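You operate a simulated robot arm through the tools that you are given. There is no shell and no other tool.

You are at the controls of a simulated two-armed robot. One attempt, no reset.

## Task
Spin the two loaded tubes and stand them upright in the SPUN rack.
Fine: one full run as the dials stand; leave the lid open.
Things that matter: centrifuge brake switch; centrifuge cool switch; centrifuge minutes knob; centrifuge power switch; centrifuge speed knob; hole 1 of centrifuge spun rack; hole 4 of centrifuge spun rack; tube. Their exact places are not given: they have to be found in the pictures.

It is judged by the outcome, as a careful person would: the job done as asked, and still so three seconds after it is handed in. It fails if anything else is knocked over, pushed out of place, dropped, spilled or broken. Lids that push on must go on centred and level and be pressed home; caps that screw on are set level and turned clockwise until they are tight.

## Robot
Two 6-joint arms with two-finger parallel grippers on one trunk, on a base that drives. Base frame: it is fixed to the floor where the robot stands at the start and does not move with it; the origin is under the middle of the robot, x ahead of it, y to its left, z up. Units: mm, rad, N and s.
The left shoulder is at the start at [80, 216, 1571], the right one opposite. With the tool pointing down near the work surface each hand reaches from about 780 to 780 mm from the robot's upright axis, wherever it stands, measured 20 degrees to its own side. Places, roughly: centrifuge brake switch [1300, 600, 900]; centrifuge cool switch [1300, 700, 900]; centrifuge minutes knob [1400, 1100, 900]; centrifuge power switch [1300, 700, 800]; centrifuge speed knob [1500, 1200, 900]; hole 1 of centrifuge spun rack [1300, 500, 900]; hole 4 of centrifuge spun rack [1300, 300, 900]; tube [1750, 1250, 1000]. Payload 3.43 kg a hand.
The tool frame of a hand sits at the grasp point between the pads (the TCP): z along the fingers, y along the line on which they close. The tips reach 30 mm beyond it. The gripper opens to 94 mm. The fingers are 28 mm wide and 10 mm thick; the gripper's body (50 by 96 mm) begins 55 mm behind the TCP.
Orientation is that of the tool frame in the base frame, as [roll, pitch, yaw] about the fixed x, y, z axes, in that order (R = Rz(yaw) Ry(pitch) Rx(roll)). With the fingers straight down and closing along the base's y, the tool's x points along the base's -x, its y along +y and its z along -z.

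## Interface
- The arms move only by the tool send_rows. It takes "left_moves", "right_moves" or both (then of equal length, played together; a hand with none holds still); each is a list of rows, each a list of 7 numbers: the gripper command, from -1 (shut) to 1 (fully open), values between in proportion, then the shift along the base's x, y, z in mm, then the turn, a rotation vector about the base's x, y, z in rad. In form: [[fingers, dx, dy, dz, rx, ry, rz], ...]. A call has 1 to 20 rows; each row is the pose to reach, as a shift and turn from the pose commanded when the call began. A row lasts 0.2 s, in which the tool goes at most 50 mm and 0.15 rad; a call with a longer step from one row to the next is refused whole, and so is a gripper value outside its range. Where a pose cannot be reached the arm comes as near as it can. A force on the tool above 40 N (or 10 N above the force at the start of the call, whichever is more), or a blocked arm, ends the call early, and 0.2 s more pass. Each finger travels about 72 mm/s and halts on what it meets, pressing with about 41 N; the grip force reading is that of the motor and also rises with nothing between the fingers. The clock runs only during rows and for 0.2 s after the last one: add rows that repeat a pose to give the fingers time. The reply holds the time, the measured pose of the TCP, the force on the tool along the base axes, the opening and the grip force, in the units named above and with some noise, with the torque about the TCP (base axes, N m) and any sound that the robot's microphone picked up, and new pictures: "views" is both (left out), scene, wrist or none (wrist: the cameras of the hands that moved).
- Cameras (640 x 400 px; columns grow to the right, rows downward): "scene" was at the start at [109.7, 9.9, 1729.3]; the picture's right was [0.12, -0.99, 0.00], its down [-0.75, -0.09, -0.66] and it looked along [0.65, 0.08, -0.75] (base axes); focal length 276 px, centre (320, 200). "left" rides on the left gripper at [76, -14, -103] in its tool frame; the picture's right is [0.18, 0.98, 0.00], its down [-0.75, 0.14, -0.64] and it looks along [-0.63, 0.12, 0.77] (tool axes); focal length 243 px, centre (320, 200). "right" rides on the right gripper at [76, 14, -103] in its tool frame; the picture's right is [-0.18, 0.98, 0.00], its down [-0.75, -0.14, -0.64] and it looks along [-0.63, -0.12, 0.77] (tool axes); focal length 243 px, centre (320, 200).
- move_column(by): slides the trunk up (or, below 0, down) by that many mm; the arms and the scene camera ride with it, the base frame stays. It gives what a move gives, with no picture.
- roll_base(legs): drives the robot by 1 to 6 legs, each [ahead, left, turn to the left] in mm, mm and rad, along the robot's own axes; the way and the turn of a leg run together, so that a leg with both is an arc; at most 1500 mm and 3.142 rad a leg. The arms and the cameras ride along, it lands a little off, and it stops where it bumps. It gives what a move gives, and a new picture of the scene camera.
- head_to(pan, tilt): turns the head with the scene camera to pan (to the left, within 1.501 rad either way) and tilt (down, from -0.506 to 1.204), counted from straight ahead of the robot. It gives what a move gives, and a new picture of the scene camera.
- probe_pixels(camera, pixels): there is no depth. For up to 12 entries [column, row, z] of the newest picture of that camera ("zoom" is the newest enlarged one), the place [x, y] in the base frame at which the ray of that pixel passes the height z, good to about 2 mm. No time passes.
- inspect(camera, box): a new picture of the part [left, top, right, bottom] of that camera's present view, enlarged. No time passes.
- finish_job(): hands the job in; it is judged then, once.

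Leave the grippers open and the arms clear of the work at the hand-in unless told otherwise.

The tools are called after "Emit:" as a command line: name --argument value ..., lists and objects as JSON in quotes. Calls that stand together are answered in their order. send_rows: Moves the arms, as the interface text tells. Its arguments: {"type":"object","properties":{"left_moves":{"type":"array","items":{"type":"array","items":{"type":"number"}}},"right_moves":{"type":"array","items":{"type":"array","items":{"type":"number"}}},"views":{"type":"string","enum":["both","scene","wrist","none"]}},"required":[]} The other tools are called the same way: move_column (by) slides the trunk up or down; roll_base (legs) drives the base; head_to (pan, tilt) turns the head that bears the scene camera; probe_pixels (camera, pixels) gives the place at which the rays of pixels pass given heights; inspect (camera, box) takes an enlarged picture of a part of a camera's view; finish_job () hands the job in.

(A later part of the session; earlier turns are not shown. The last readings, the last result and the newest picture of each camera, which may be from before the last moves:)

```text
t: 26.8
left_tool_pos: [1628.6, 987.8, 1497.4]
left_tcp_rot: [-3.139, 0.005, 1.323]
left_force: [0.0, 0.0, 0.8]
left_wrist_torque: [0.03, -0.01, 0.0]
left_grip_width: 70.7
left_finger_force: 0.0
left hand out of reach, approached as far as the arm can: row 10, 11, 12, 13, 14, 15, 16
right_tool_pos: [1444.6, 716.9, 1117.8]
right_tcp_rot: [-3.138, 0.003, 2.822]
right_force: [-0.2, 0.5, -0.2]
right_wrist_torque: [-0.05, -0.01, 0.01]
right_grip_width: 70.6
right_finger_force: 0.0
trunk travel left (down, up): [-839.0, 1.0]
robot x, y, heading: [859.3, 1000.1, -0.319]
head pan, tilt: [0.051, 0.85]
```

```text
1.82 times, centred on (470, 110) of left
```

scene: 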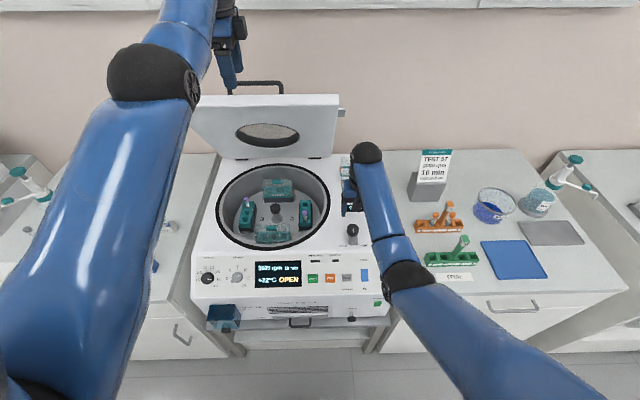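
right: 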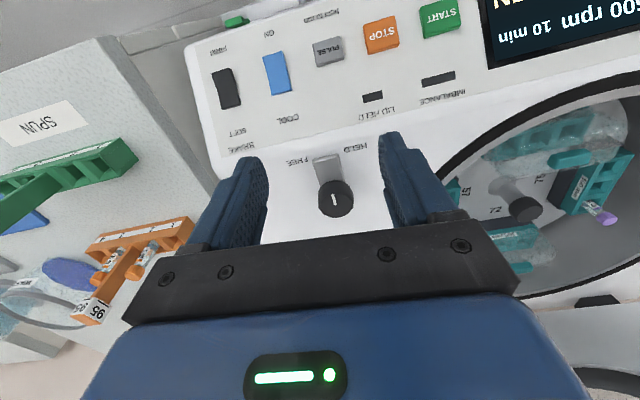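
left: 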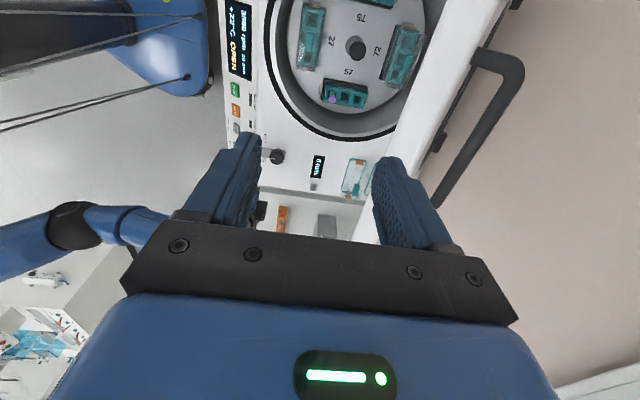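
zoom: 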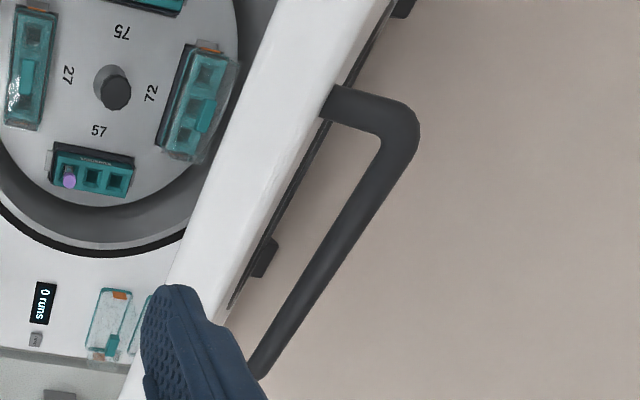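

Emit:
probe_pixels --camera "left" --pixels '[[453, 110, 1380], [453, 110, 1360], [453, 110, 1340], [440, 135, 1380], [440, 135, 1360], [440, 135, 1340], [468, 160, 1389], [476, 164, 1389]]'

Emit:
probe_pixels --camera "scene" --pixels '[[255, 95.5, 1380], [255, 95.5, 1360], [255, 95.5, 1340], [255, 84.5, 1390], [255, 106, 1340], [255, 106, 1320]]'

Emit:
inspect --camera "scene" --box '[210, 70, 310, 132]'

```text
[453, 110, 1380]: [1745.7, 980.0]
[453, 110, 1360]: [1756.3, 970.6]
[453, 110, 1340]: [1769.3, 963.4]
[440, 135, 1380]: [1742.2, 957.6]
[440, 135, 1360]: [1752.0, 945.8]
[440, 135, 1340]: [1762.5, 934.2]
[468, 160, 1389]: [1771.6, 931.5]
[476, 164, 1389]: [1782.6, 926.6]
```

```text
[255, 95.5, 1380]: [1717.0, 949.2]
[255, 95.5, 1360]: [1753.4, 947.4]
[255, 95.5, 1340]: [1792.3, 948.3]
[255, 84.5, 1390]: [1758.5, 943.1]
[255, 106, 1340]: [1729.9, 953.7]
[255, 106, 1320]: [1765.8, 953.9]
```

```text
6.40 times, centred on (260, 101) of scene
```

zoom: 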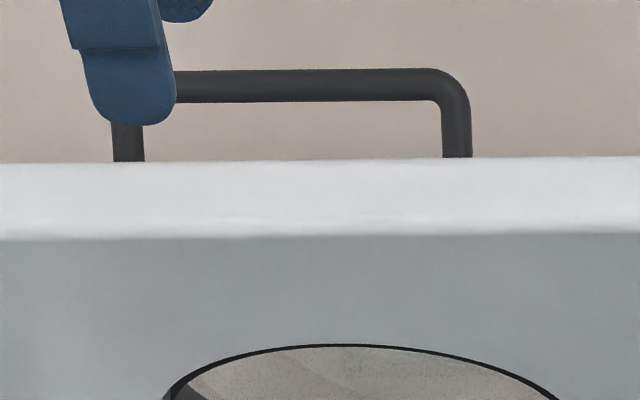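

Both cameras agree: bar ≈ (1767, 941, 1389), lid's outer front edge ≈ (1750, 947, 1364). To keep the arm in a good range for the whole closing arc, I back the base up 110 mm.

Emit:
roll_base --legs '[[-110, 0, 0]]'

```text
t: 28.0
left_tool_pos: [1537.9, 1016.0, 1488.6]
left_tcp_rot: [-3.129, 0.003, 1.322]
left_force: [1.0, 0.0, -1.4]
left_wrist_torque: [-0.01, 0.09, 0.02]
left_grip_width: 70.4
left_finger_force: 0.0
right_tool_pos: [1349.1, 745.3, 1112.5]
right_tcp_rot: [-3.138, -0.005, 2.82]
right_force: [0.1, -0.2, -0.8]
right_wrist_torque: [0.02, 0.06, -0.02]
right_grip_width: 70.4
right_finger_force: 0.1
trunk travel left (down, up): [-839.0, 1.0]
robot x, y, heading: [754.6, 1035.3, -0.327]
head pan, tilt: [0.051, 0.85]
```

scene: 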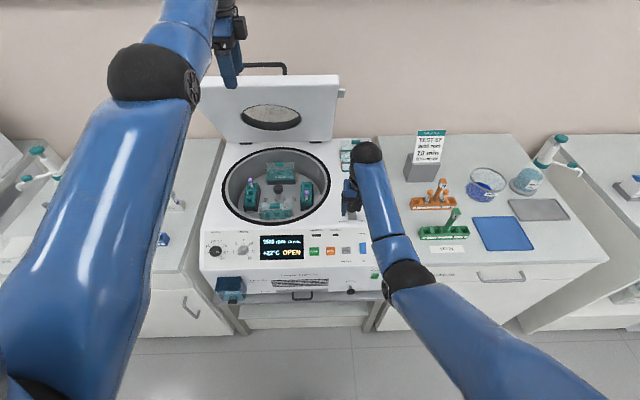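

Now I pitch the left hand 45° forward while moving towards the bar, stopping short of it.

Emit:
send_rows --left_moves '[[0.5, 15, -5, 5, -0.032, -0.127, 0], [0.3, 30, -11, 10, -0.065, -0.254, 0], [0.0, 45, -16, 10, -0.097, -0.38, 0], [-0.2, 60, -22, 10, -0.129, -0.507, 0], [-0.3, 75, -27, 10, -0.162, -0.634, 0], [-0.3, 90, -33, 10, -0.194, -0.761, 0], [-0.3, 90, -33, 10, -0.194, -0.761, 0]]' --views "both"

```text
t: 29.6
left_tool_pos: [1618.4, 986.9, 1507.1]
left_tcp_rot: [2.357, 0.001, 1.317]
left_force: [-0.6, 0.5, -0.5]
left_wrist_torque: [0.02, 0.0, 0.0]
left_grip_width: 32.9
left_finger_force: 0.1
right_tool_pos: [1341.3, 749.0, 1118.4]
right_tcp_rot: [-3.14, 0.002, 2.82]
right_force: [0.1, 0.1, -0.4]
right_wrist_torque: [0.04, 0.01, 0.05]
right_grip_width: 70.7
right_finger_force: 0.1
trunk travel left (down, up): [-839.0, 1.0]
robot x, y, heading: [751.0, 1036.9, -0.327]
head pan, tilt: [0.051, 0.85]
```

scene: 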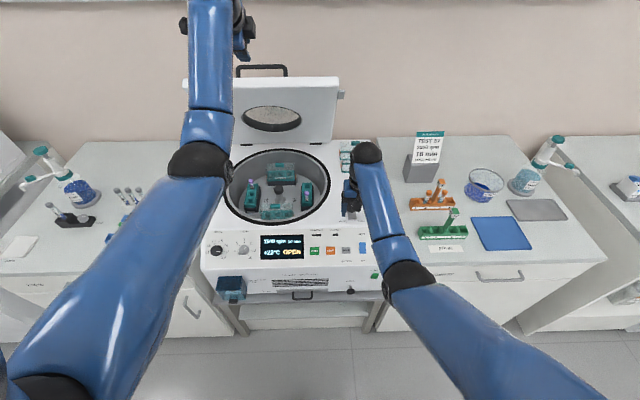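
left: 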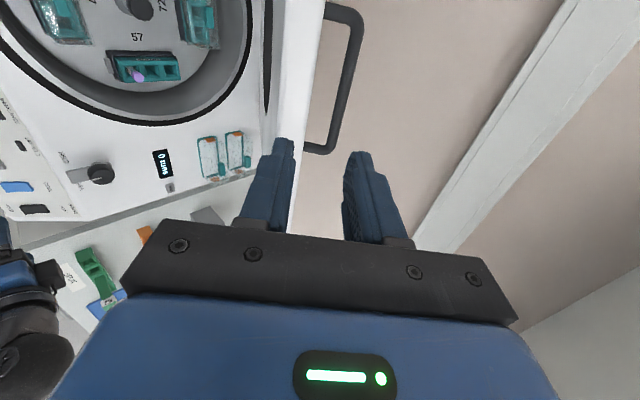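

The wrist picture now shows the handle (bar from (358,25) to (330,148)) between the fingers' lines. I re-measure it from here.

Emit:
probe_pixels --camera "left" --pixels '[[357, 30, 1400], [357, 30, 1380], [345, 90, 1400], [345, 90, 1390], [345, 90, 1380], [333, 140, 1390], [318, 90, 1370], [318, 90, 1360], [310, 140, 1370], [301, 90, 1350], [301, 90, 1340]]'

Emit:
inspect --camera "left" --box '[240, 0, 440, 220]'

Emit:
inspect --camera "scene" --box '[210, 50, 310, 112]'

Emit:
probe_pixels --camera "zoom" --pixels '[[360, 108, 1400], [360, 108, 1390], [360, 108, 1380], [360, 180, 1370], [360, 180, 1360]]'

```text
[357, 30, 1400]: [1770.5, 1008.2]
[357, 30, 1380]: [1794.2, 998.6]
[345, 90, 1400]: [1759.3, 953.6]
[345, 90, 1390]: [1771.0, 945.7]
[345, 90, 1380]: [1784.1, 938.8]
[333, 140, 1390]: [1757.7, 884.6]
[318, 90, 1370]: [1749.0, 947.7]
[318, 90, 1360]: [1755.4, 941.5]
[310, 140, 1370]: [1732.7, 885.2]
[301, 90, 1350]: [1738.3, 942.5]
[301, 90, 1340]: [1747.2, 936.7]
```

```text
1.82 times, centred on (340, 110) of left
```

zoom: 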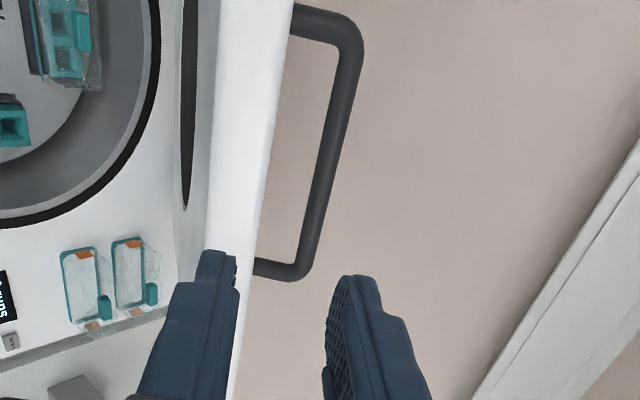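

```text
6.40 times, centred on (260, 81) of scene
```

zoom: 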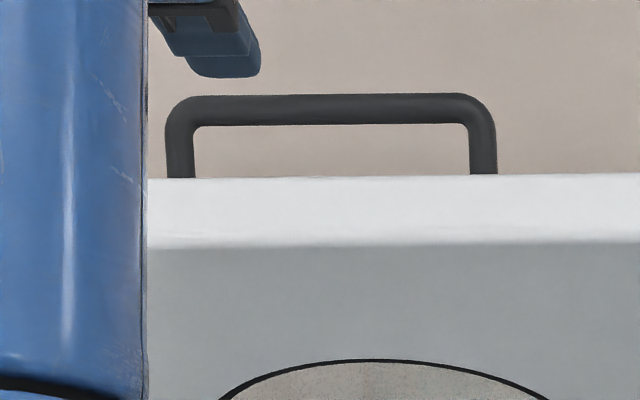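

```text
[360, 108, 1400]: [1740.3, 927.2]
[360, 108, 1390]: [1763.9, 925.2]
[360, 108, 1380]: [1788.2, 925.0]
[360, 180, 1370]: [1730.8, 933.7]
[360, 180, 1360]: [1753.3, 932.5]
```

Bar now ≈ (1772, 944, 1388), gap to the lid edge about 35 mm. I move to a pre-grasp 100 mm short along the approach line, opening 30 mm.

Emit:
send_rows --left_moves '[[-0.33, 30, -9, -17, 0, 0, 0], [-0.33, 60, -18, -34, 0, 0, 0], [-0.33, 85, -25.5, -48.4, 0, 0, 0], [-0.33, 85, -25.5, -48.4, 0, 0, 0]]' --views "both"

Emit:
inspect --camera "left" --box '[240, 0, 440, 220]'

Emit:
inspect --camera "scene" --box '[210, 50, 310, 112]'

```text
t: 30.6
left_tool_pos: [1682.7, 968.4, 1455.8]
left_tcp_rot: [2.357, 0.001, 1.317]
left_force: [-0.4, -0.5, 0.7]
left_wrist_torque: [0.0, 0.0, 0.0]
left_grip_width: 31.7
left_finger_force: 0.1
left hand out of reach, approached as far as the arm can: row 3, 4
right_tool_pos: [1338.8, 749.0, 1119.4]
right_tcp_rot: [-3.14, 0.004, 2.819]
right_force: [-0.8, 0.1, 0.3]
right_wrist_torque: [-0.01, -0.02, -0.03]
right_grip_width: 70.3
right_finger_force: 0.0
trunk travel left (down, up): [-839.0, 1.0]
robot x, y, heading: [757.6, 1032.7, -0.324]
head pan, tilt: [0.051, 0.85]
```

scene: 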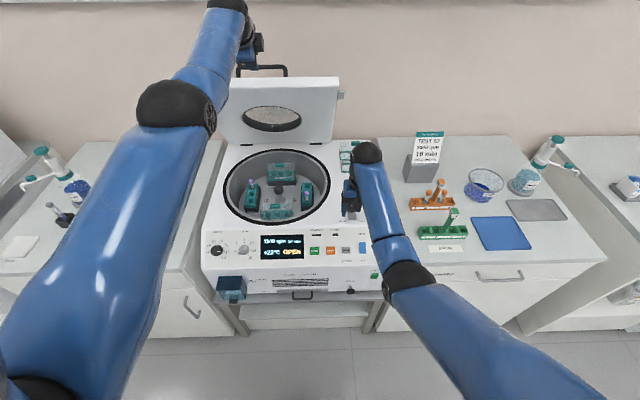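
left: 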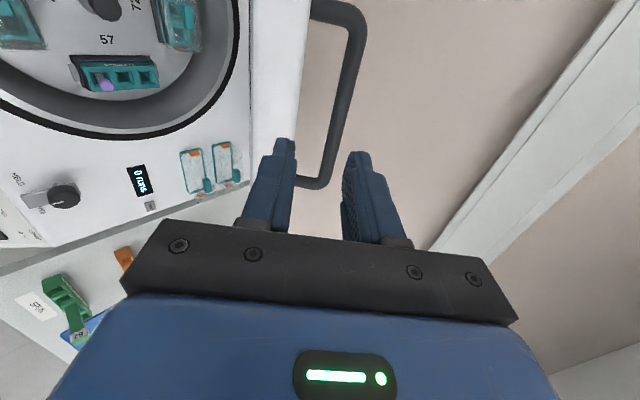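

```text
1.82 times, centred on (340, 110) of left
```

zoom: 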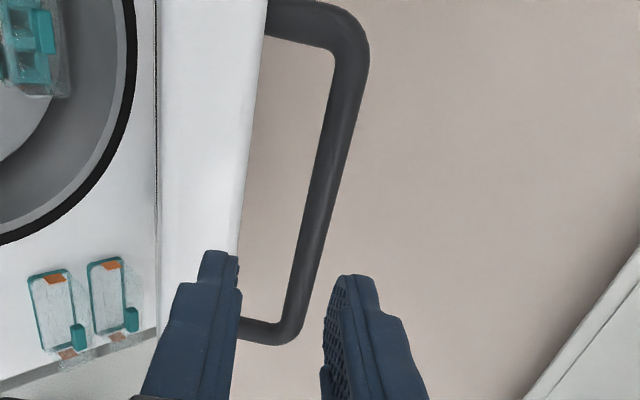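

```text
6.40 times, centred on (260, 81) of scene
```

zoom: 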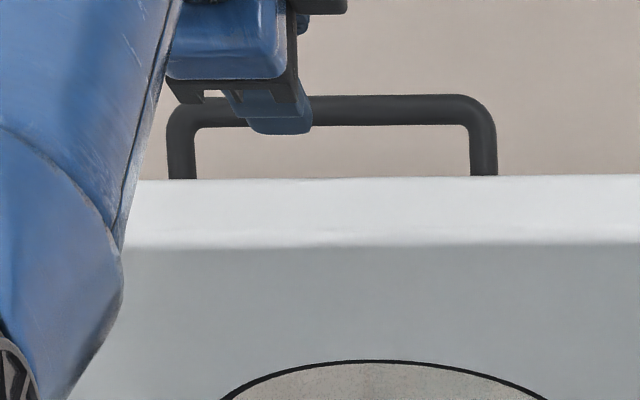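

The arm is at its far limit (stopped at x 1683 instead of 1703). I draw the hand back/up a little and roll the base ahead 90 mm.

Emit:
send_rows --left_moves '[[-0.33, -30, 8, 20, 0, 0, 0], [-0.33, -60, 16, 35, 0, 0, 0]]' --views "none"

Emit:
roll_base --legs '[[90, 0, 0]]'

```text
t: 31.2
left_tool_pos: [1620.7, 984.5, 1488.9]
left_tcp_rot: [2.356, 0.002, 1.318]
left_force: [0.2, 0.4, 0.9]
left_wrist_torque: [0.0, -0.02, -0.01]
left_grip_width: 31.4
left_finger_force: 0.2
right_tool_pos: [1339.6, 750.5, 1119.7]
right_tcp_rot: [-3.14, 0.007, 2.821]
right_force: [0.0, 0.7, -0.2]
right_wrist_torque: [0.0, -0.02, -0.01]
right_grip_width: 70.7
right_finger_force: 0.0
trunk travel left (down, up): [-839.0, 1.0]
robot x, y, heading: [754.5, 1031.9, -0.32]
head pan, tilt: [0.051, 0.85]
```

```text
t: 32.3
left_tool_pos: [1689.9, 961.8, 1500.1]
left_tcp_rot: [2.345, 0.005, 1.318]
left_force: [-1.3, -0.2, 0.6]
left_wrist_torque: [-0.06, 0.0, 0.0]
left_grip_width: 31.9
left_finger_force: 0.0
right_tool_pos: [1412.5, 724.6, 1127.1]
right_tcp_rot: [-3.14, 0.019, 2.82]
right_force: [-0.4, 0.3, 0.1]
right_wrist_torque: [-0.04, -0.05, -0.02]
right_grip_width: 70.7
right_finger_force: 0.1
trunk travel left (down, up): [-839.0, 1.0]
robot x, y, heading: [841.8, 1001.4, -0.319]
head pan, tilt: [0.051, 0.85]
```

scene: 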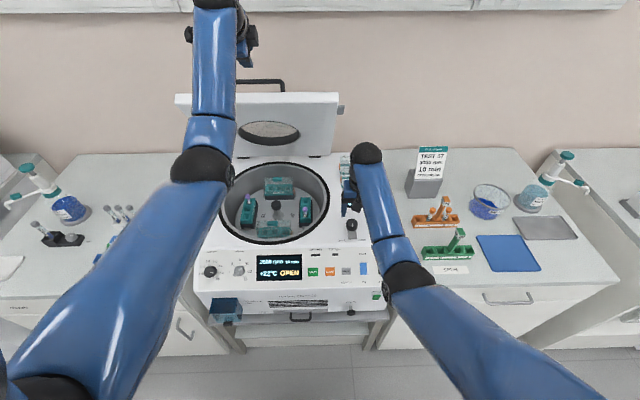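

I let it settle and re-look at the bar with the wrist camera.

Emit:
send_rows --left_moves '[[-0.33, 0, 0, -10, 0, 0, 0], [-0.33, 0, 0, -30, 0, 0, 0], [-0.33, 0, 0, -30, 0, 0, 0]]' --views "wrist"

Emit:
inspect --camera "left" --box '[240, 0, 440, 220]'

Emit:
inspect --camera "scene" --box '[210, 60, 310, 122]'

Emit:
probe_pixels --camera "zoom" --pixels '[[400, 140, 1400], [400, 140, 1390], [400, 140, 1380]]'

```text
t: 33.1
left_tool_pos: [1698.6, 956.8, 1465.6]
left_tcp_rot: [2.349, 0.002, 1.317]
left_force: [-0.1, 0.9, -0.2]
left_wrist_torque: [-0.03, -0.03, -0.01]
left_grip_width: 31.3
left_finger_force: 0.0
right_tool_pos: [1418.6, 723.5, 1123.0]
right_tcp_rot: [-3.141, 0.011, 2.821]
right_force: [-1.1, 0.3, -0.2]
right_wrist_torque: [-0.01, -0.01, -0.02]
right_grip_width: 70.4
right_finger_force: 0.0
trunk travel left (down, up): [-839.0, 1.0]
robot x, y, heading: [838.3, 1002.8, -0.32]
head pan, tilt: [0.051, 0.85]
```

left: 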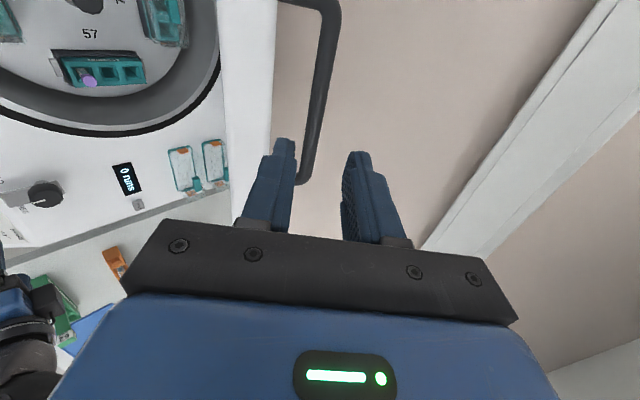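

```text
1.82 times, centred on (340, 110) of left
```

zoom: 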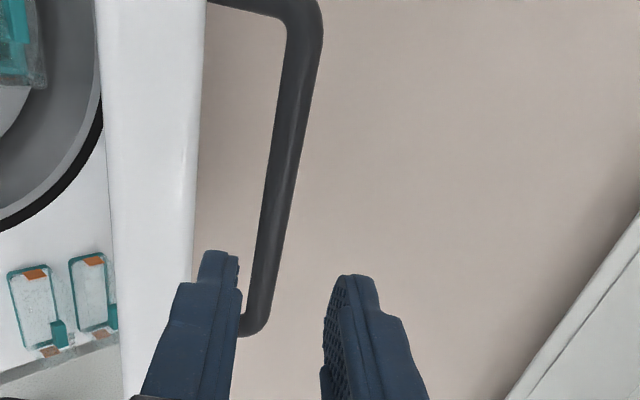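

```text
6.40 times, centred on (260, 91) of scene
```

zoom: 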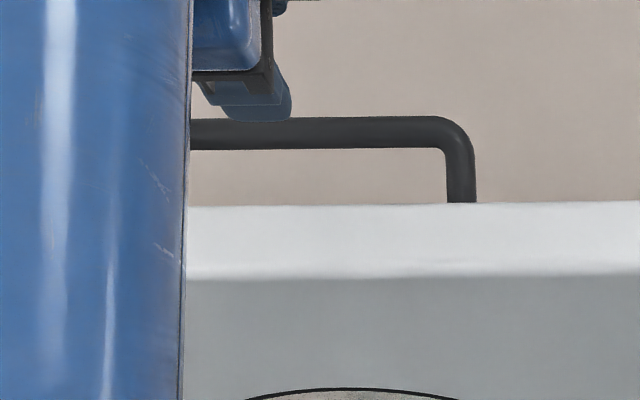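

```text
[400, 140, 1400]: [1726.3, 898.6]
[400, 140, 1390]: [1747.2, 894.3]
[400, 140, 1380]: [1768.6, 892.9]
```

Everything agrees. I advance along the approach line 60 %, then check.

Emit:
send_rows --left_moves '[[-0.33, 15, -4, -17, 0, 0, 0], [-0.33, 30, -7.5, -34, 0, 0, 0], [-0.33, 42, -10.7, -46, 0, 0, 0], [-0.33, 42, -10.7, -46, 0, 0, 0]]' --views "both"

Emit:
inspect --camera "left" --box '[240, 0, 440, 220]'

Emit:
inspect --camera "scene" --box '[210, 60, 310, 122]'

```text
t: 34.1
left_tool_pos: [1749.4, 944.1, 1412.0]
left_tcp_rot: [2.356, 0.002, 1.318]
left_force: [0.4, 0.3, -0.1]
left_wrist_torque: [-0.02, 0.0, -0.01]
left_grip_width: 31.6
left_finger_force: 0.1
right_tool_pos: [1423.9, 720.7, 1118.9]
right_tcp_rot: [-3.14, 0.005, 2.822]
right_force: [0.5, -0.2, -0.1]
right_wrist_torque: [0.02, 0.04, -0.03]
right_grip_width: 70.4
right_finger_force: 0.1
trunk travel left (down, up): [-839.0, 1.0]
robot x, y, heading: [838.6, 1006.7, -0.322]
head pan, tilt: [0.051, 0.85]
```

scene: 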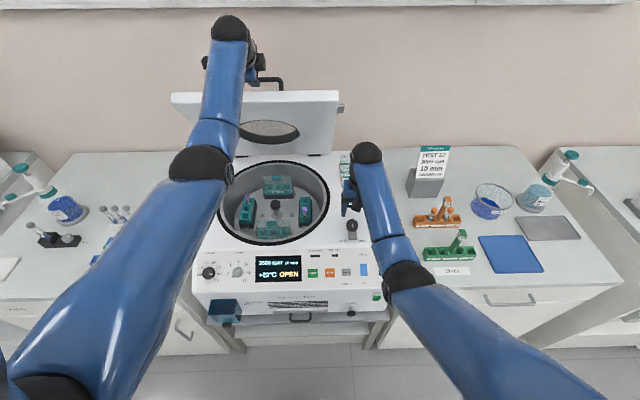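
left: 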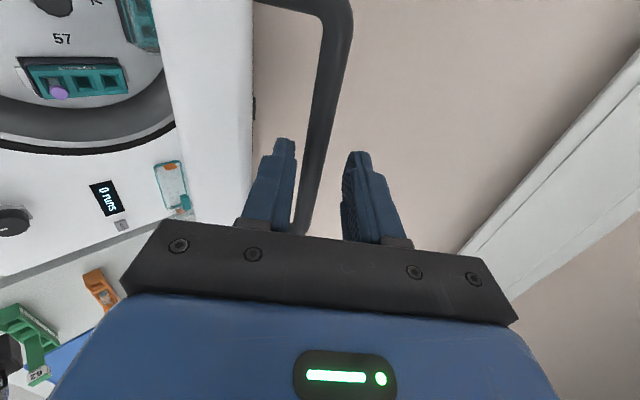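

```text
1.82 times, centred on (340, 110) of left
```

zoom: 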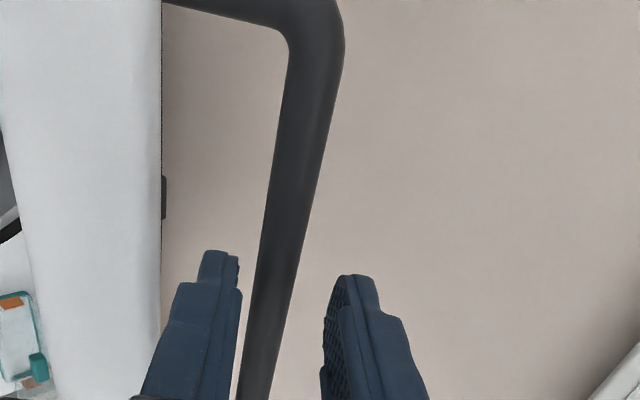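

```text
6.40 times, centred on (260, 91) of scene
```

zoom: 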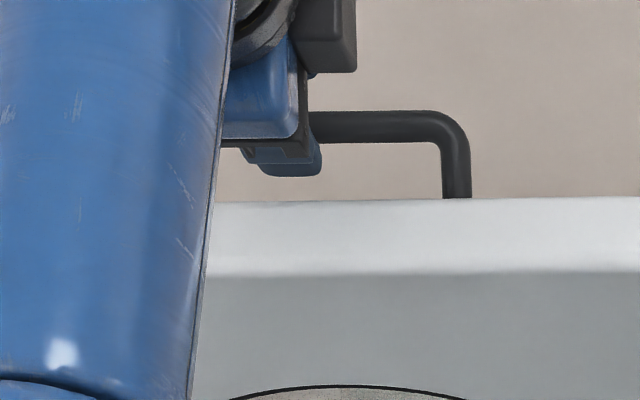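

The bar lies between the two fingers. I advance the rest (31 mm along the fingers) and close loosely.

Emit:
send_rows --left_moves '[[-0.33, 10, -2.5, -12, 0, 0, 0], [-0.33, 19.6, -5, -24, 0, 0, 0], [-0.33, 19.6, -5, -24, 0, 0, 0], [-0.5, 19.6, -5, -24, 0, 0, 0], [-0.5, 19.6, -5, -24, 0, 0, 0]]' --views "both"

Emit:
inspect --camera "left" --box '[240, 0, 440, 220]'

Emit:
inspect --camera "scene" --box '[210, 60, 310, 122]'

```text
t: 35.3
left_tool_pos: [1767.8, 938.7, 1388.5]
left_tcp_rot: [2.357, 0.001, 1.317]
left_force: [0.3, -0.7, 0.4]
left_wrist_torque: [-0.01, -0.01, 0.0]
left_grip_width: 23.5
left_finger_force: 0.0
right_tool_pos: [1423.8, 721.5, 1119.7]
right_tcp_rot: [-3.14, 0.005, 2.821]
right_force: [0.3, 0.2, 0.1]
right_wrist_torque: [-0.01, 0.03, 0.02]
right_grip_width: 70.5
right_finger_force: 0.1
trunk travel left (down, up): [-839.0, 1.0]
robot x, y, heading: [834.9, 1002.5, -0.326]
head pan, tilt: [0.051, 0.85]
```

scene: 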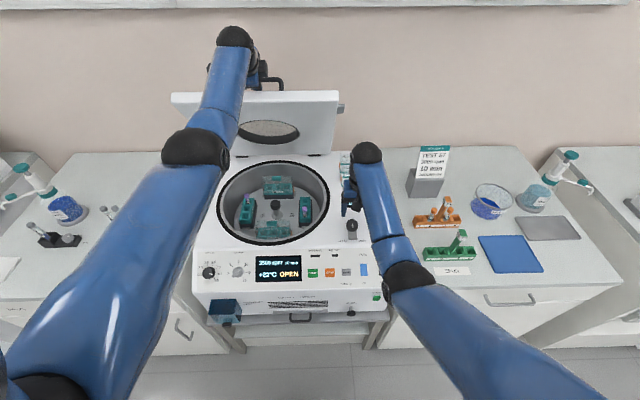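
left: 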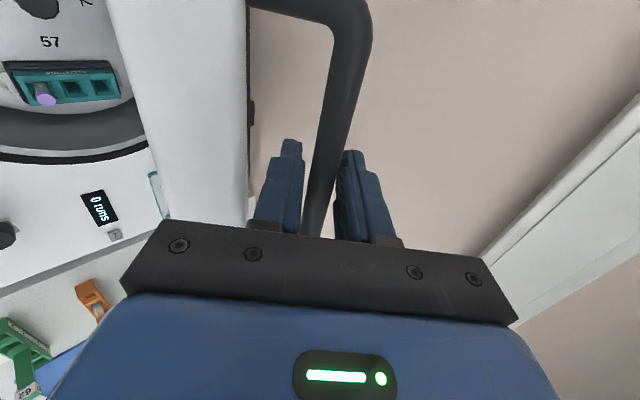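

```text
1.82 times, centred on (340, 110) of left
```

zoom: 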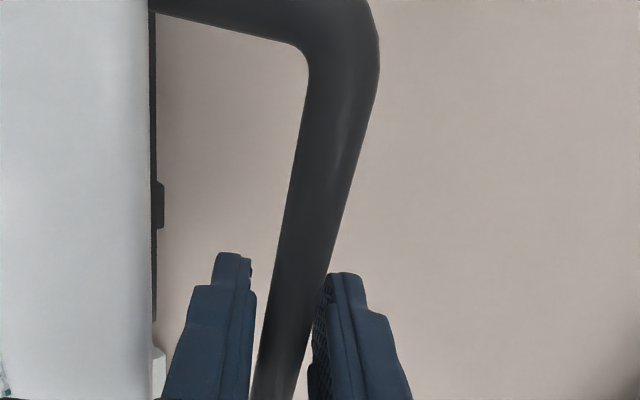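

```text
6.40 times, centred on (260, 91) of scene
```

zoom: 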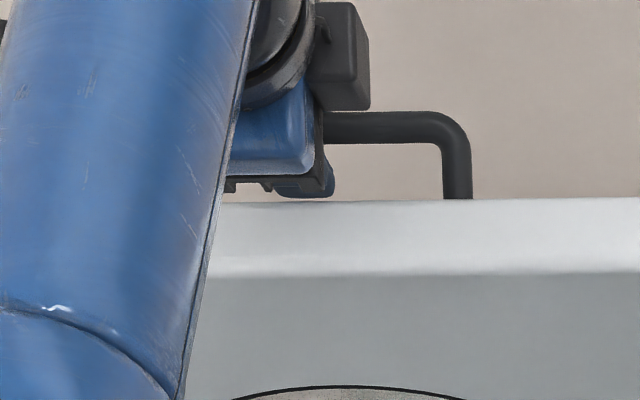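

The bar is caged between the fingers (opening 23 mm). I test-pull along the lid's arc by about 10°.

Emit:
send_rows --left_moves '[[-0.5, -17, 4.3, -8, 0, 0, 0], [-0.5, -34, 8.6, -18, 0, 0, 0], [-0.5, -51, 13, -29, 0, 0, 0], [-0.5, -68, 17.4, -41, 0, 0, 0], [-0.5, -68, 17.4, -41, 0, 0, 0]]' --views "both"

Emit:
inspect --camera "left" --box '[240, 0, 440, 220]'

```text
t: 36.5
left_tool_pos: [1700.2, 959.8, 1347.1]
left_tcp_rot: [2.357, 0.002, 1.317]
left_force: [-0.4, 0.2, -0.3]
left_wrist_torque: [0.02, 0.0, -0.01]
left_grip_width: 23.7
left_finger_force: 0.1
right_tool_pos: [1423.5, 722.7, 1118.4]
right_tcp_rot: [-3.141, 0.005, 2.822]
right_force: [-0.2, 0.3, 0.0]
right_wrist_torque: [0.0, 0.03, -0.01]
right_grip_width: 70.5
right_finger_force: 0.0
trunk travel left (down, up): [-839.0, 1.0]
robot x, y, heading: [838.7, 1004.3, -0.323]
head pan, tilt: [0.051, 0.85]
```

scene: 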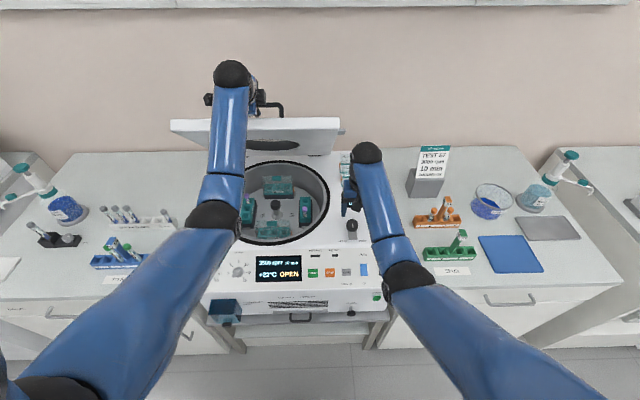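
left: 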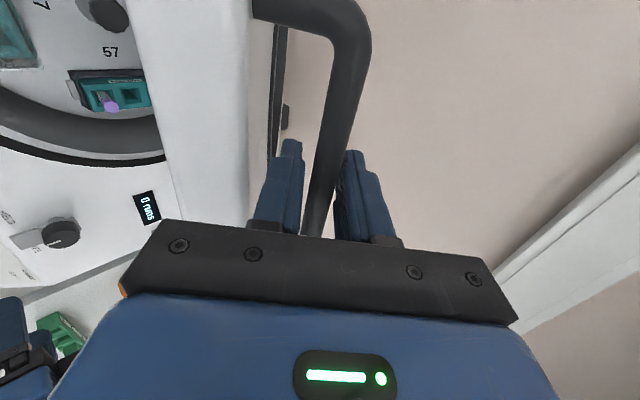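

```text
1.82 times, centred on (340, 110) of left
```

zoom: 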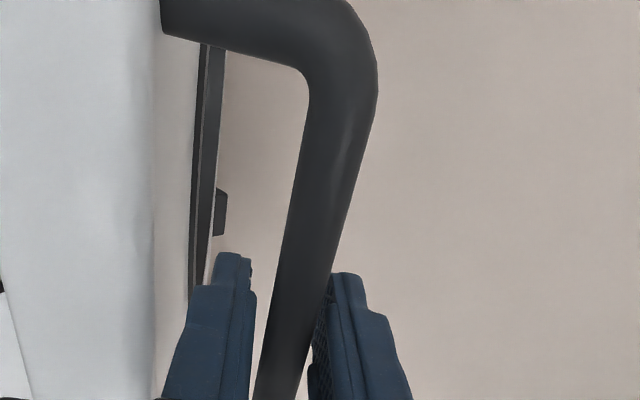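

The lid follows with almost no force and the bar stays in the cage. I continue along the arc another 15°, tipping the hand slightly.

Emit:
send_rows --left_moves '[[-0.5, -16.4, 4.2, -12.4, -0.004, -0.016, 0], [-0.5, -32.2, 8.2, -25.5, -0.008, -0.032, 0], [-0.5, -47.5, 12.1, -39.3, -0.012, -0.048, 0], [-0.5, -62.1, 15.8, -53.8, -0.016, -0.064, 0], [-0.5, -76.2, 19.4, -68.9, -0.02, -0.08, 0], [-0.5, -89.5, 22.8, -84.7, -0.025, -0.097, 0], [-0.5, -89.5, 22.8, -84.7, -0.025, -0.097, 0]]' --views "both"

Emit:
inspect --camera "left" --box '[240, 0, 440, 220]'

```text
t: 38.1
left_tool_pos: [1610.0, 978.2, 1265.0]
left_tcp_rot: [2.256, 0.002, 1.319]
left_force: [0.1, 0.2, -0.8]
left_wrist_torque: [-0.01, -0.02, 0.01]
left_grip_width: 23.8
left_finger_force: 0.4
right_tool_pos: [1424.0, 721.6, 1118.5]
right_tcp_rot: [-3.14, 0.006, 2.819]
right_force: [-0.2, 0.5, -0.1]
right_wrist_torque: [0.03, 0.02, 0.0]
right_grip_width: 70.6
right_finger_force: 0.0
trunk travel left (down, up): [-839.0, 1.0]
robot x, y, heading: [835.6, 1003.4, -0.324]
head pan, tilt: [0.051, 0.85]
```

scene: 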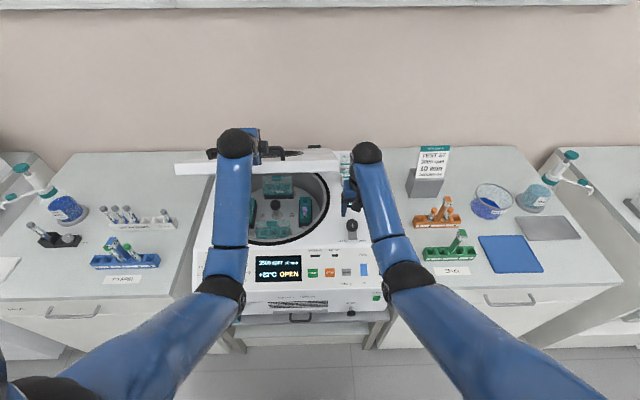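
left: 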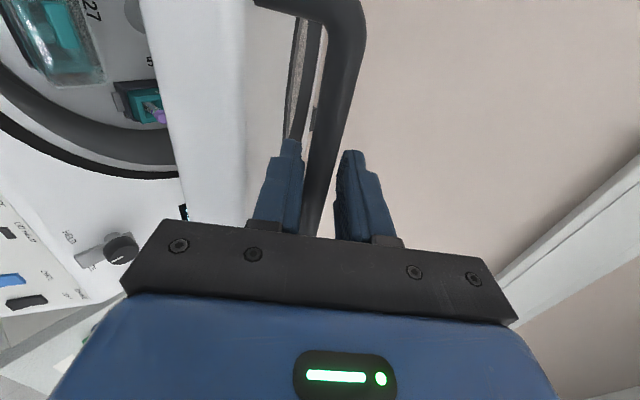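

```text
1.82 times, centred on (340, 110) of left
```

zoom: 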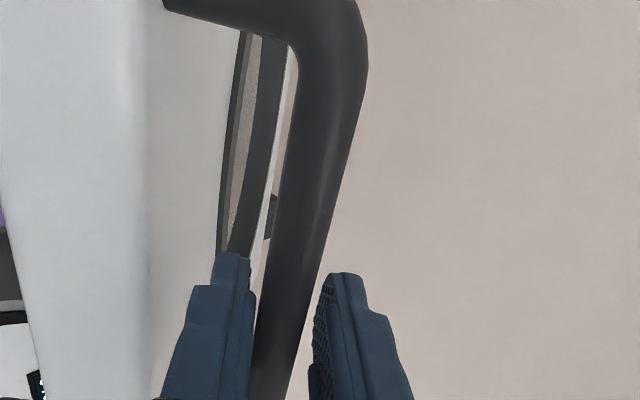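

The lid rests on the lower finger and follows. My right hand is close to where the lid's right edge will come down, so I move it right and back first.

Emit:
send_rows --right_moves '[[0.5, -22, -25, 0, 0, 0, 0], [0.5, -44, -50, 0, 0, 0, 0], [0.5, -66, -76, 0, 0, 0, 0], [0.5, -88, -101, 0, 0, 0, 0], [0.5, -100, -130, 0, 0, 0, 0], [0.5, -100, -130, 0, 0, 0, 0]]' --views "scene"

```text
t: 39.5
left_tool_pos: [1610.0, 978.5, 1265.9]
left_tcp_rot: [2.256, 0.001, 1.317]
left_force: [0.2, -0.8, -0.6]
left_wrist_torque: [-0.01, -0.02, 0.0]
left_grip_width: 23.5
left_finger_force: 0.0
right_tool_pos: [1328.0, 590.1, 1110.1]
right_tcp_rot: [-3.14, 0.006, 2.821]
right_force: [-0.5, -0.1, 0.2]
right_wrist_torque: [0.01, 0.0, 0.01]
right_grip_width: 70.4
right_finger_force: 0.0
right hand out of reach, approached as far as the arm can: row 4, 5, 6
trunk travel left (down, up): [-839.0, 1.0]
robot x, y, heading: [835.7, 1001.9, -0.32]
head pan, tilt: [0.051, 0.85]
```

scene: 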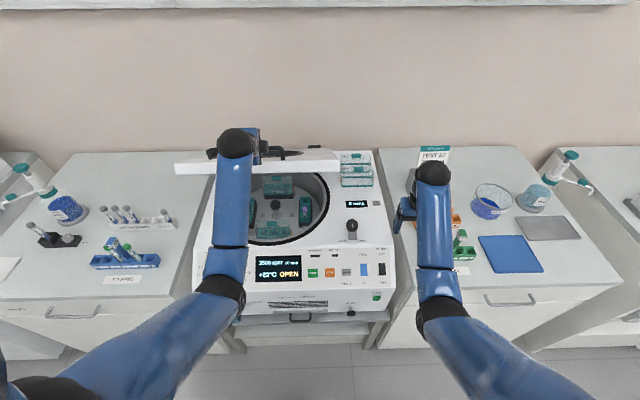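

Emit:
send_rows --left_moves '[[-0.5, -12.7, 3.2, -16.3, -0.006, -0.023, 0], [-0.5, -24.7, 6.3, -33.2, -0.012, -0.046, 0], [-0.5, -35.9, 9.2, -50.6, -0.017, -0.068, 0], [-0.5, -46.5, 11.9, -68.5, -0.023, -0.091, 0], [-0.5, -56.3, 14.4, -86.9, -0.029, -0.113, 0], [-0.5, -65.2, 16.6, -105.6, -0.035, -0.136, 0], [-0.5, -65.2, 16.6, -105.6, -0.035, -0.136, 0]]' --views "both"

Emit:
inspect --camera "left" --box '[240, 0, 440, 220]'

```text
t: 41.1
left_tool_pos: [1545.6, 996.5, 1157.7]
left_tcp_rot: [2.115, 0.001, 1.319]
left_force: [-2.8, 0.6, -2.0]
left_wrist_torque: [0.05, 0.04, -0.01]
left_grip_width: 24.9
left_finger_force: 1.6
right_tool_pos: [1326.7, 588.9, 1109.8]
right_tcp_rot: [-3.139, 0.005, 2.821]
right_force: [-0.3, 0.9, 0.0]
right_wrist_torque: [-0.01, 0.01, 0.0]
right_grip_width: 70.3
right_finger_force: 0.1
trunk travel left (down, up): [-839.0, 1.0]
robot x, y, heading: [837.4, 1004.0, -0.322]
head pan, tilt: [0.051, 0.85]
```

scene: 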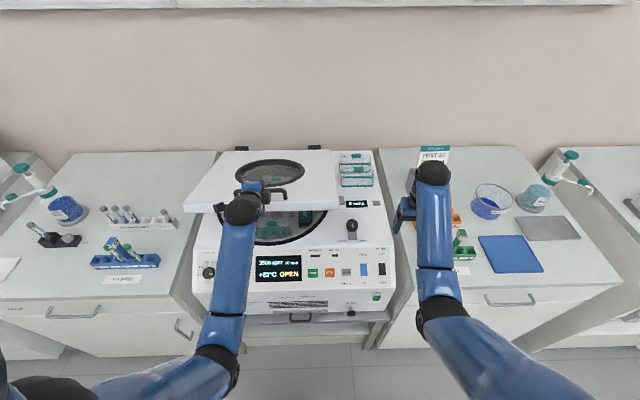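
left: 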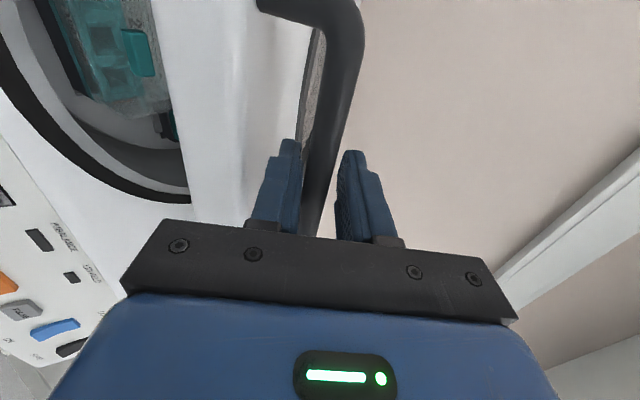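

```text
1.82 times, centred on (340, 110) of left
```

zoom: 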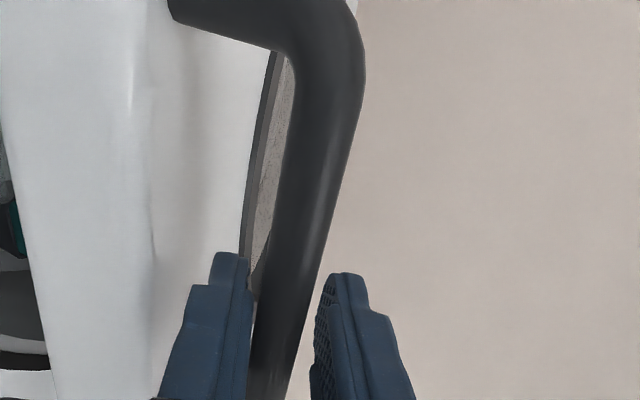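

Lid is near 20° and resting lightly on the finger. I continue down.

Emit:
send_rows --left_moves '[[-0.5, -8.2, 2.1, -19.2, -0.005, -0.02, 0], [-0.5, -15.6, 4, -38.7, -0.01, -0.04, 0], [-0.5, -22.1, 5.6, -58.6, -0.015, -0.06, 0], [-0.5, -27.7, 7.1, -78.7, -0.02, -0.08, 0], [-0.5, -32.6, 8.3, -99, -0.025, -0.097, 0], [-0.5, -32.6, 8.3, -99, -0.025, -0.097, 0]]' --views "both"

Emit:
inspect --camera "scene" --box '[170, 140, 410, 290]'

Emit:
inspect --camera "left" --box '[240, 0, 440, 220]'

```text
t: 42.5
left_tool_pos: [1511.4, 1005.4, 1057.6]
left_tcp_rot: [2.015, 0.002, 1.317]
left_force: [-2.5, 2.1, -2.3]
left_wrist_torque: [0.03, 0.0, -0.06]
left_grip_width: 25.2
left_finger_force: 1.0
right_tool_pos: [1327.2, 589.3, 1110.6]
right_tcp_rot: [-3.141, 0.003, 2.82]
right_force: [-1.0, -0.3, -0.3]
right_wrist_torque: [0.01, -0.01, -0.01]
right_grip_width: 70.5
right_finger_force: 0.1
trunk travel left (down, up): [-839.0, 1.0]
robot x, y, heading: [837.2, 1004.5, -0.318]
head pan, tilt: [0.051, 0.85]
```

scene: 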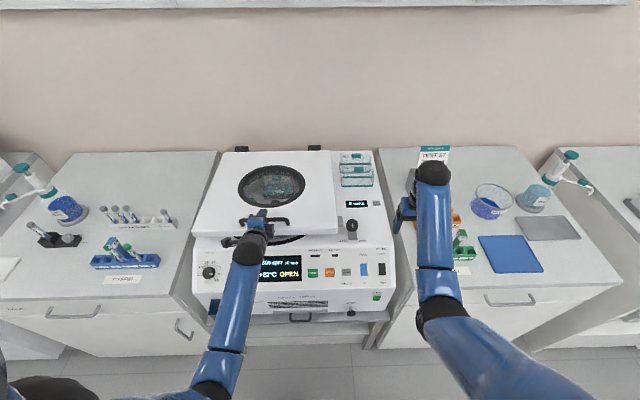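
left: 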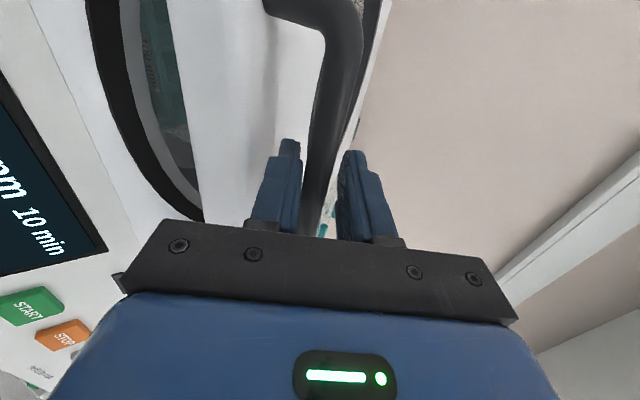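

```text
2.67 times, centred on (290, 215) of scene
```

zoom: 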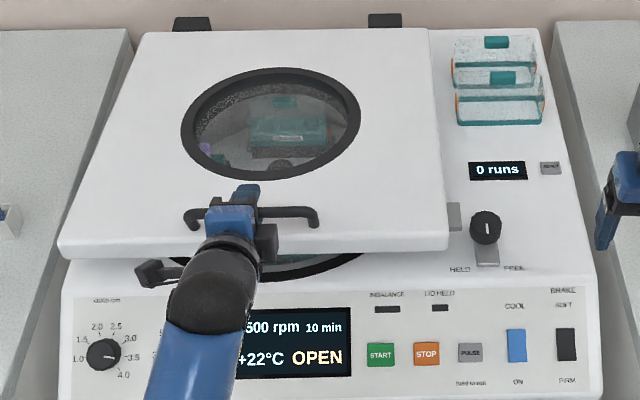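

```text
1.82 times, centred on (340, 110) of left
```

zoom: 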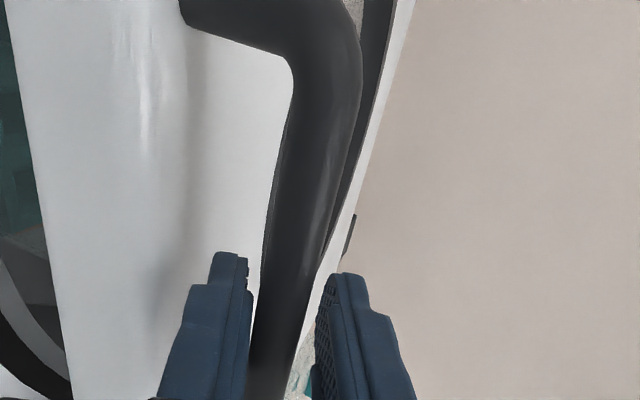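

A few degrees remain. I go on lowering, watching the force.

Emit:
send_rows --left_moves '[[-0.5, -2, 0.5, -10, -0.004, -0.015, 0], [-0.5, -4, 1, -20.5, -0.008, -0.03, 0], [-0.5, -5.3, 1.3, -29, -0.011, -0.045, 0], [-0.5, -6.5, 1.6, -37, -0.015, -0.06, 0], [-0.5, -7.5, 1.9, -45, -0.017, -0.07, 0], [-0.5, -7.5, 1.9, -45, -0.017, -0.07, 0]]' --views "both"

Emit:
inspect --camera "scene" --box '[170, 140, 410, 290]'

```text
t: 43.9
left_tool_pos: [1504.0, 1006.5, 1014.2]
left_tcp_rot: [1.944, 0.0, 1.32]
left_force: [-1.3, 0.3, -3.2]
left_wrist_torque: [0.0, 0.01, -0.05]
left_grip_width: 25.2
left_finger_force: 1.2
right_tool_pos: [1328.7, 589.7, 1110.7]
right_tcp_rot: [-3.14, 0.005, 2.82]
right_force: [-0.1, -0.4, -0.5]
right_wrist_torque: [0.01, 0.0, 0.01]
right_grip_width: 70.4
right_finger_force: 0.0
trunk travel left (down, up): [-839.0, 1.0]
robot x, y, heading: [836.9, 1004.3, -0.321]
head pan, tilt: [0.051, 0.85]
```

scene: 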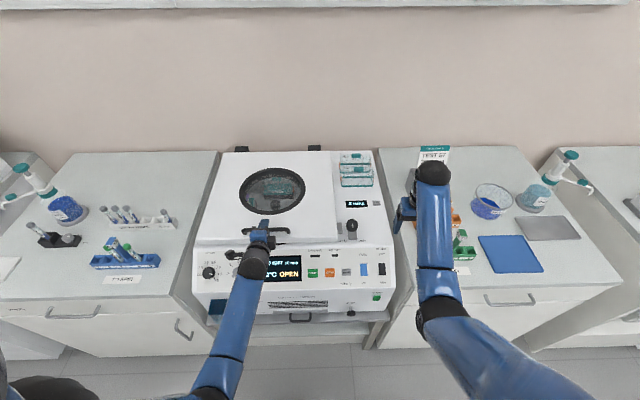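
left: 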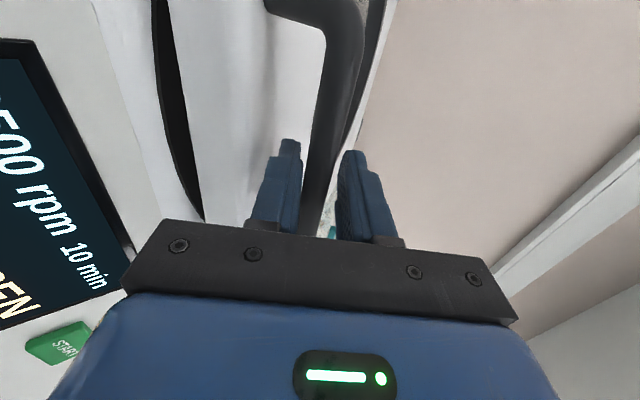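

```text
2.67 times, centred on (290, 215) of scene
```

zoom: 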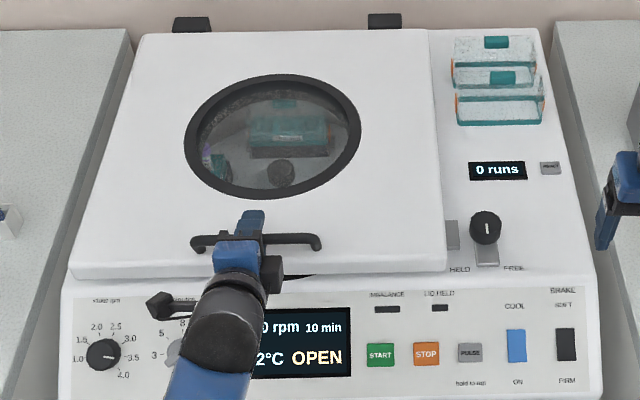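

Emit:
send_rows --left_moves '[[-0.5, -0.5, 0.1, -6, 0, 0, 0], [-0.5, -1, 0.3, -12, 0, 0, 0], [-0.5, -1.3, 0.4, -18, 0, 0, 0], [-0.5, -1.6, 0.4, -24, 0, 0, 0], [-0.5, -1.8, 0.4, -30, 0, 0, 0], [-0.5, -1.8, 0.4, -30, 0, 0, 0]]' --views "both"

Emit:
inspect --camera "scene" --box '[170, 140, 410, 290]'

```text
t: 45.3
left_tool_pos: [1502.8, 1007.9, 993.5]
left_tcp_rot: [1.925, 0.001, 1.315]
left_force: [8.3, 4.4, 36.8]
left_wrist_torque: [0.4, 0.12, 0.23]
left_grip_width: 26.2
left_finger_force: 13.3
right_tool_pos: [1325.4, 591.2, 1111.3]
right_tcp_rot: [-3.14, 0.008, 2.821]
right_force: [0.1, -0.6, -0.9]
right_wrist_torque: [-0.02, 0.03, 0.04]
right_grip_width: 70.5
right_finger_force: 0.1
trunk travel left (down, up): [-839.0, 1.0]
robot x, y, heading: [839.5, 1002.9, -0.323]
head pan, tilt: [0.051, 0.85]
```

scene: 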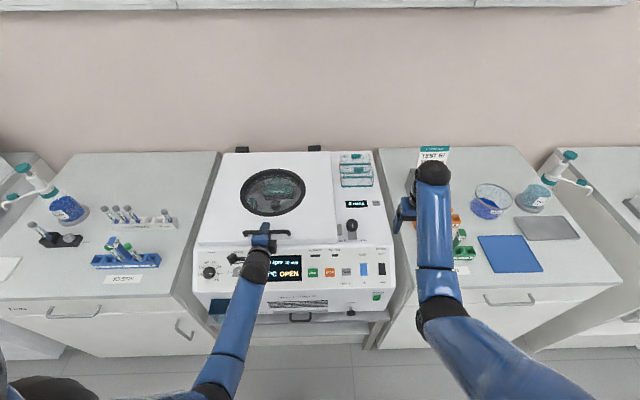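
left: 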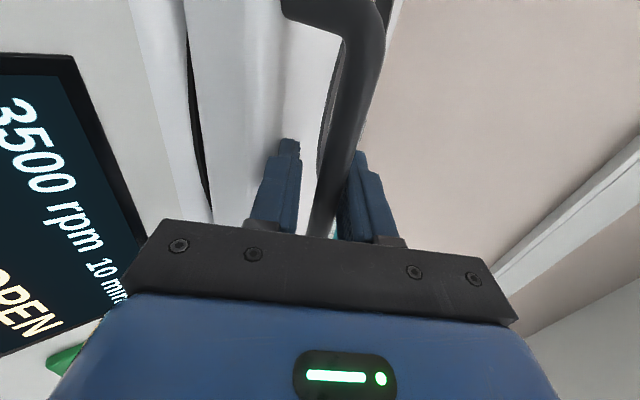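

```text
2.67 times, centred on (290, 215) of scene
```

zoom: 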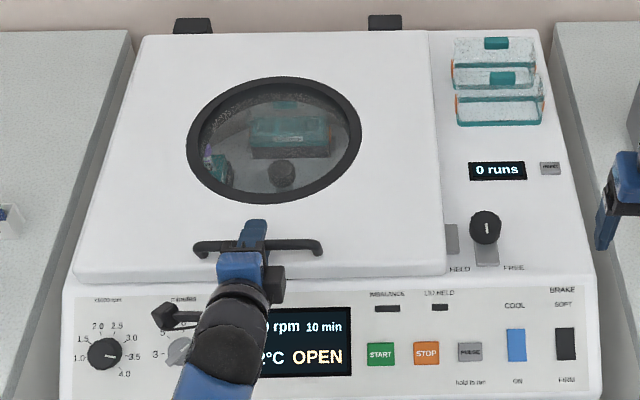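

The lid is down (37 N reaction), the display still says OPEN; its side tab lies right beside the HELD knob. I relieve the pressure on the handle and check that the lid stays put.

Emit:
send_rows --left_moves '[[-0.5, 0, 0, 8, 0, 0, 0], [-0.5, 0, 0, 14, 0, 0, 0], [-0.3, 0, 0, 14, 0, 0, 0], [-0.3, 0, 0, 14, 0, 0, 0]]' --views "both"

Emit:
inspect --camera "scene" --box '[170, 140, 410, 290]'

```text
t: 46.3
left_tool_pos: [1502.0, 1007.6, 996.7]
left_tcp_rot: [1.946, 0.002, 1.318]
left_force: [3.7, -1.0, 4.2]
left_wrist_torque: [-0.07, -0.2, -0.03]
left_grip_width: 29.8
left_finger_force: 0.0
right_tool_pos: [1326.9, 588.6, 1109.7]
right_tcp_rot: [-3.14, 0.005, 2.823]
right_force: [1.1, 0.3, 0.0]
right_wrist_torque: [0.01, -0.01, 0.0]
right_grip_width: 70.6
right_finger_force: 0.2
trunk travel left (down, up): [-839.0, 1.0]
robot x, y, heading: [838.8, 1004.0, -0.324]
head pan, tilt: [0.051, 0.85]
```

scene: 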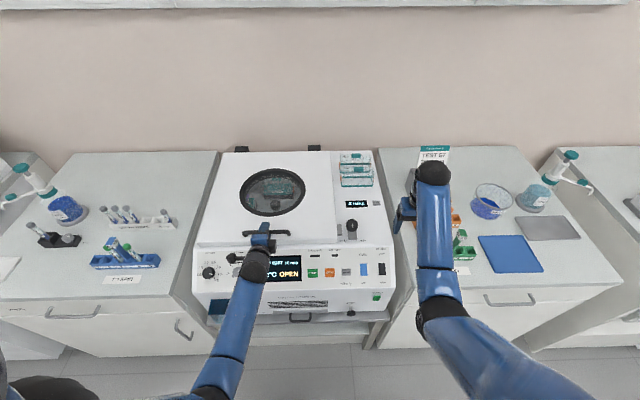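
left: 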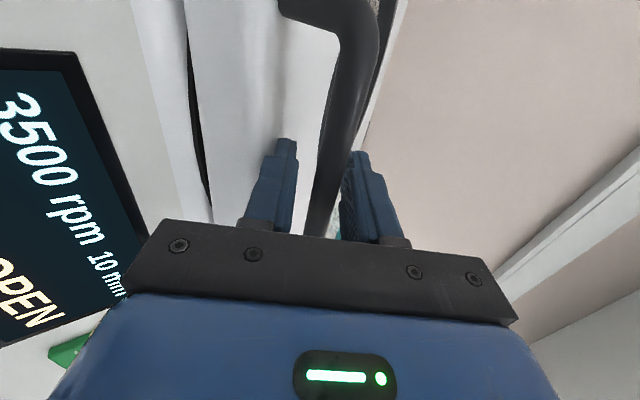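

```text
2.67 times, centred on (290, 215) of scene
```

zoom: 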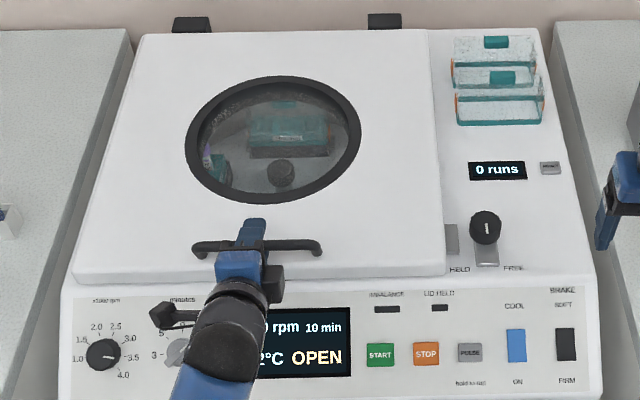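

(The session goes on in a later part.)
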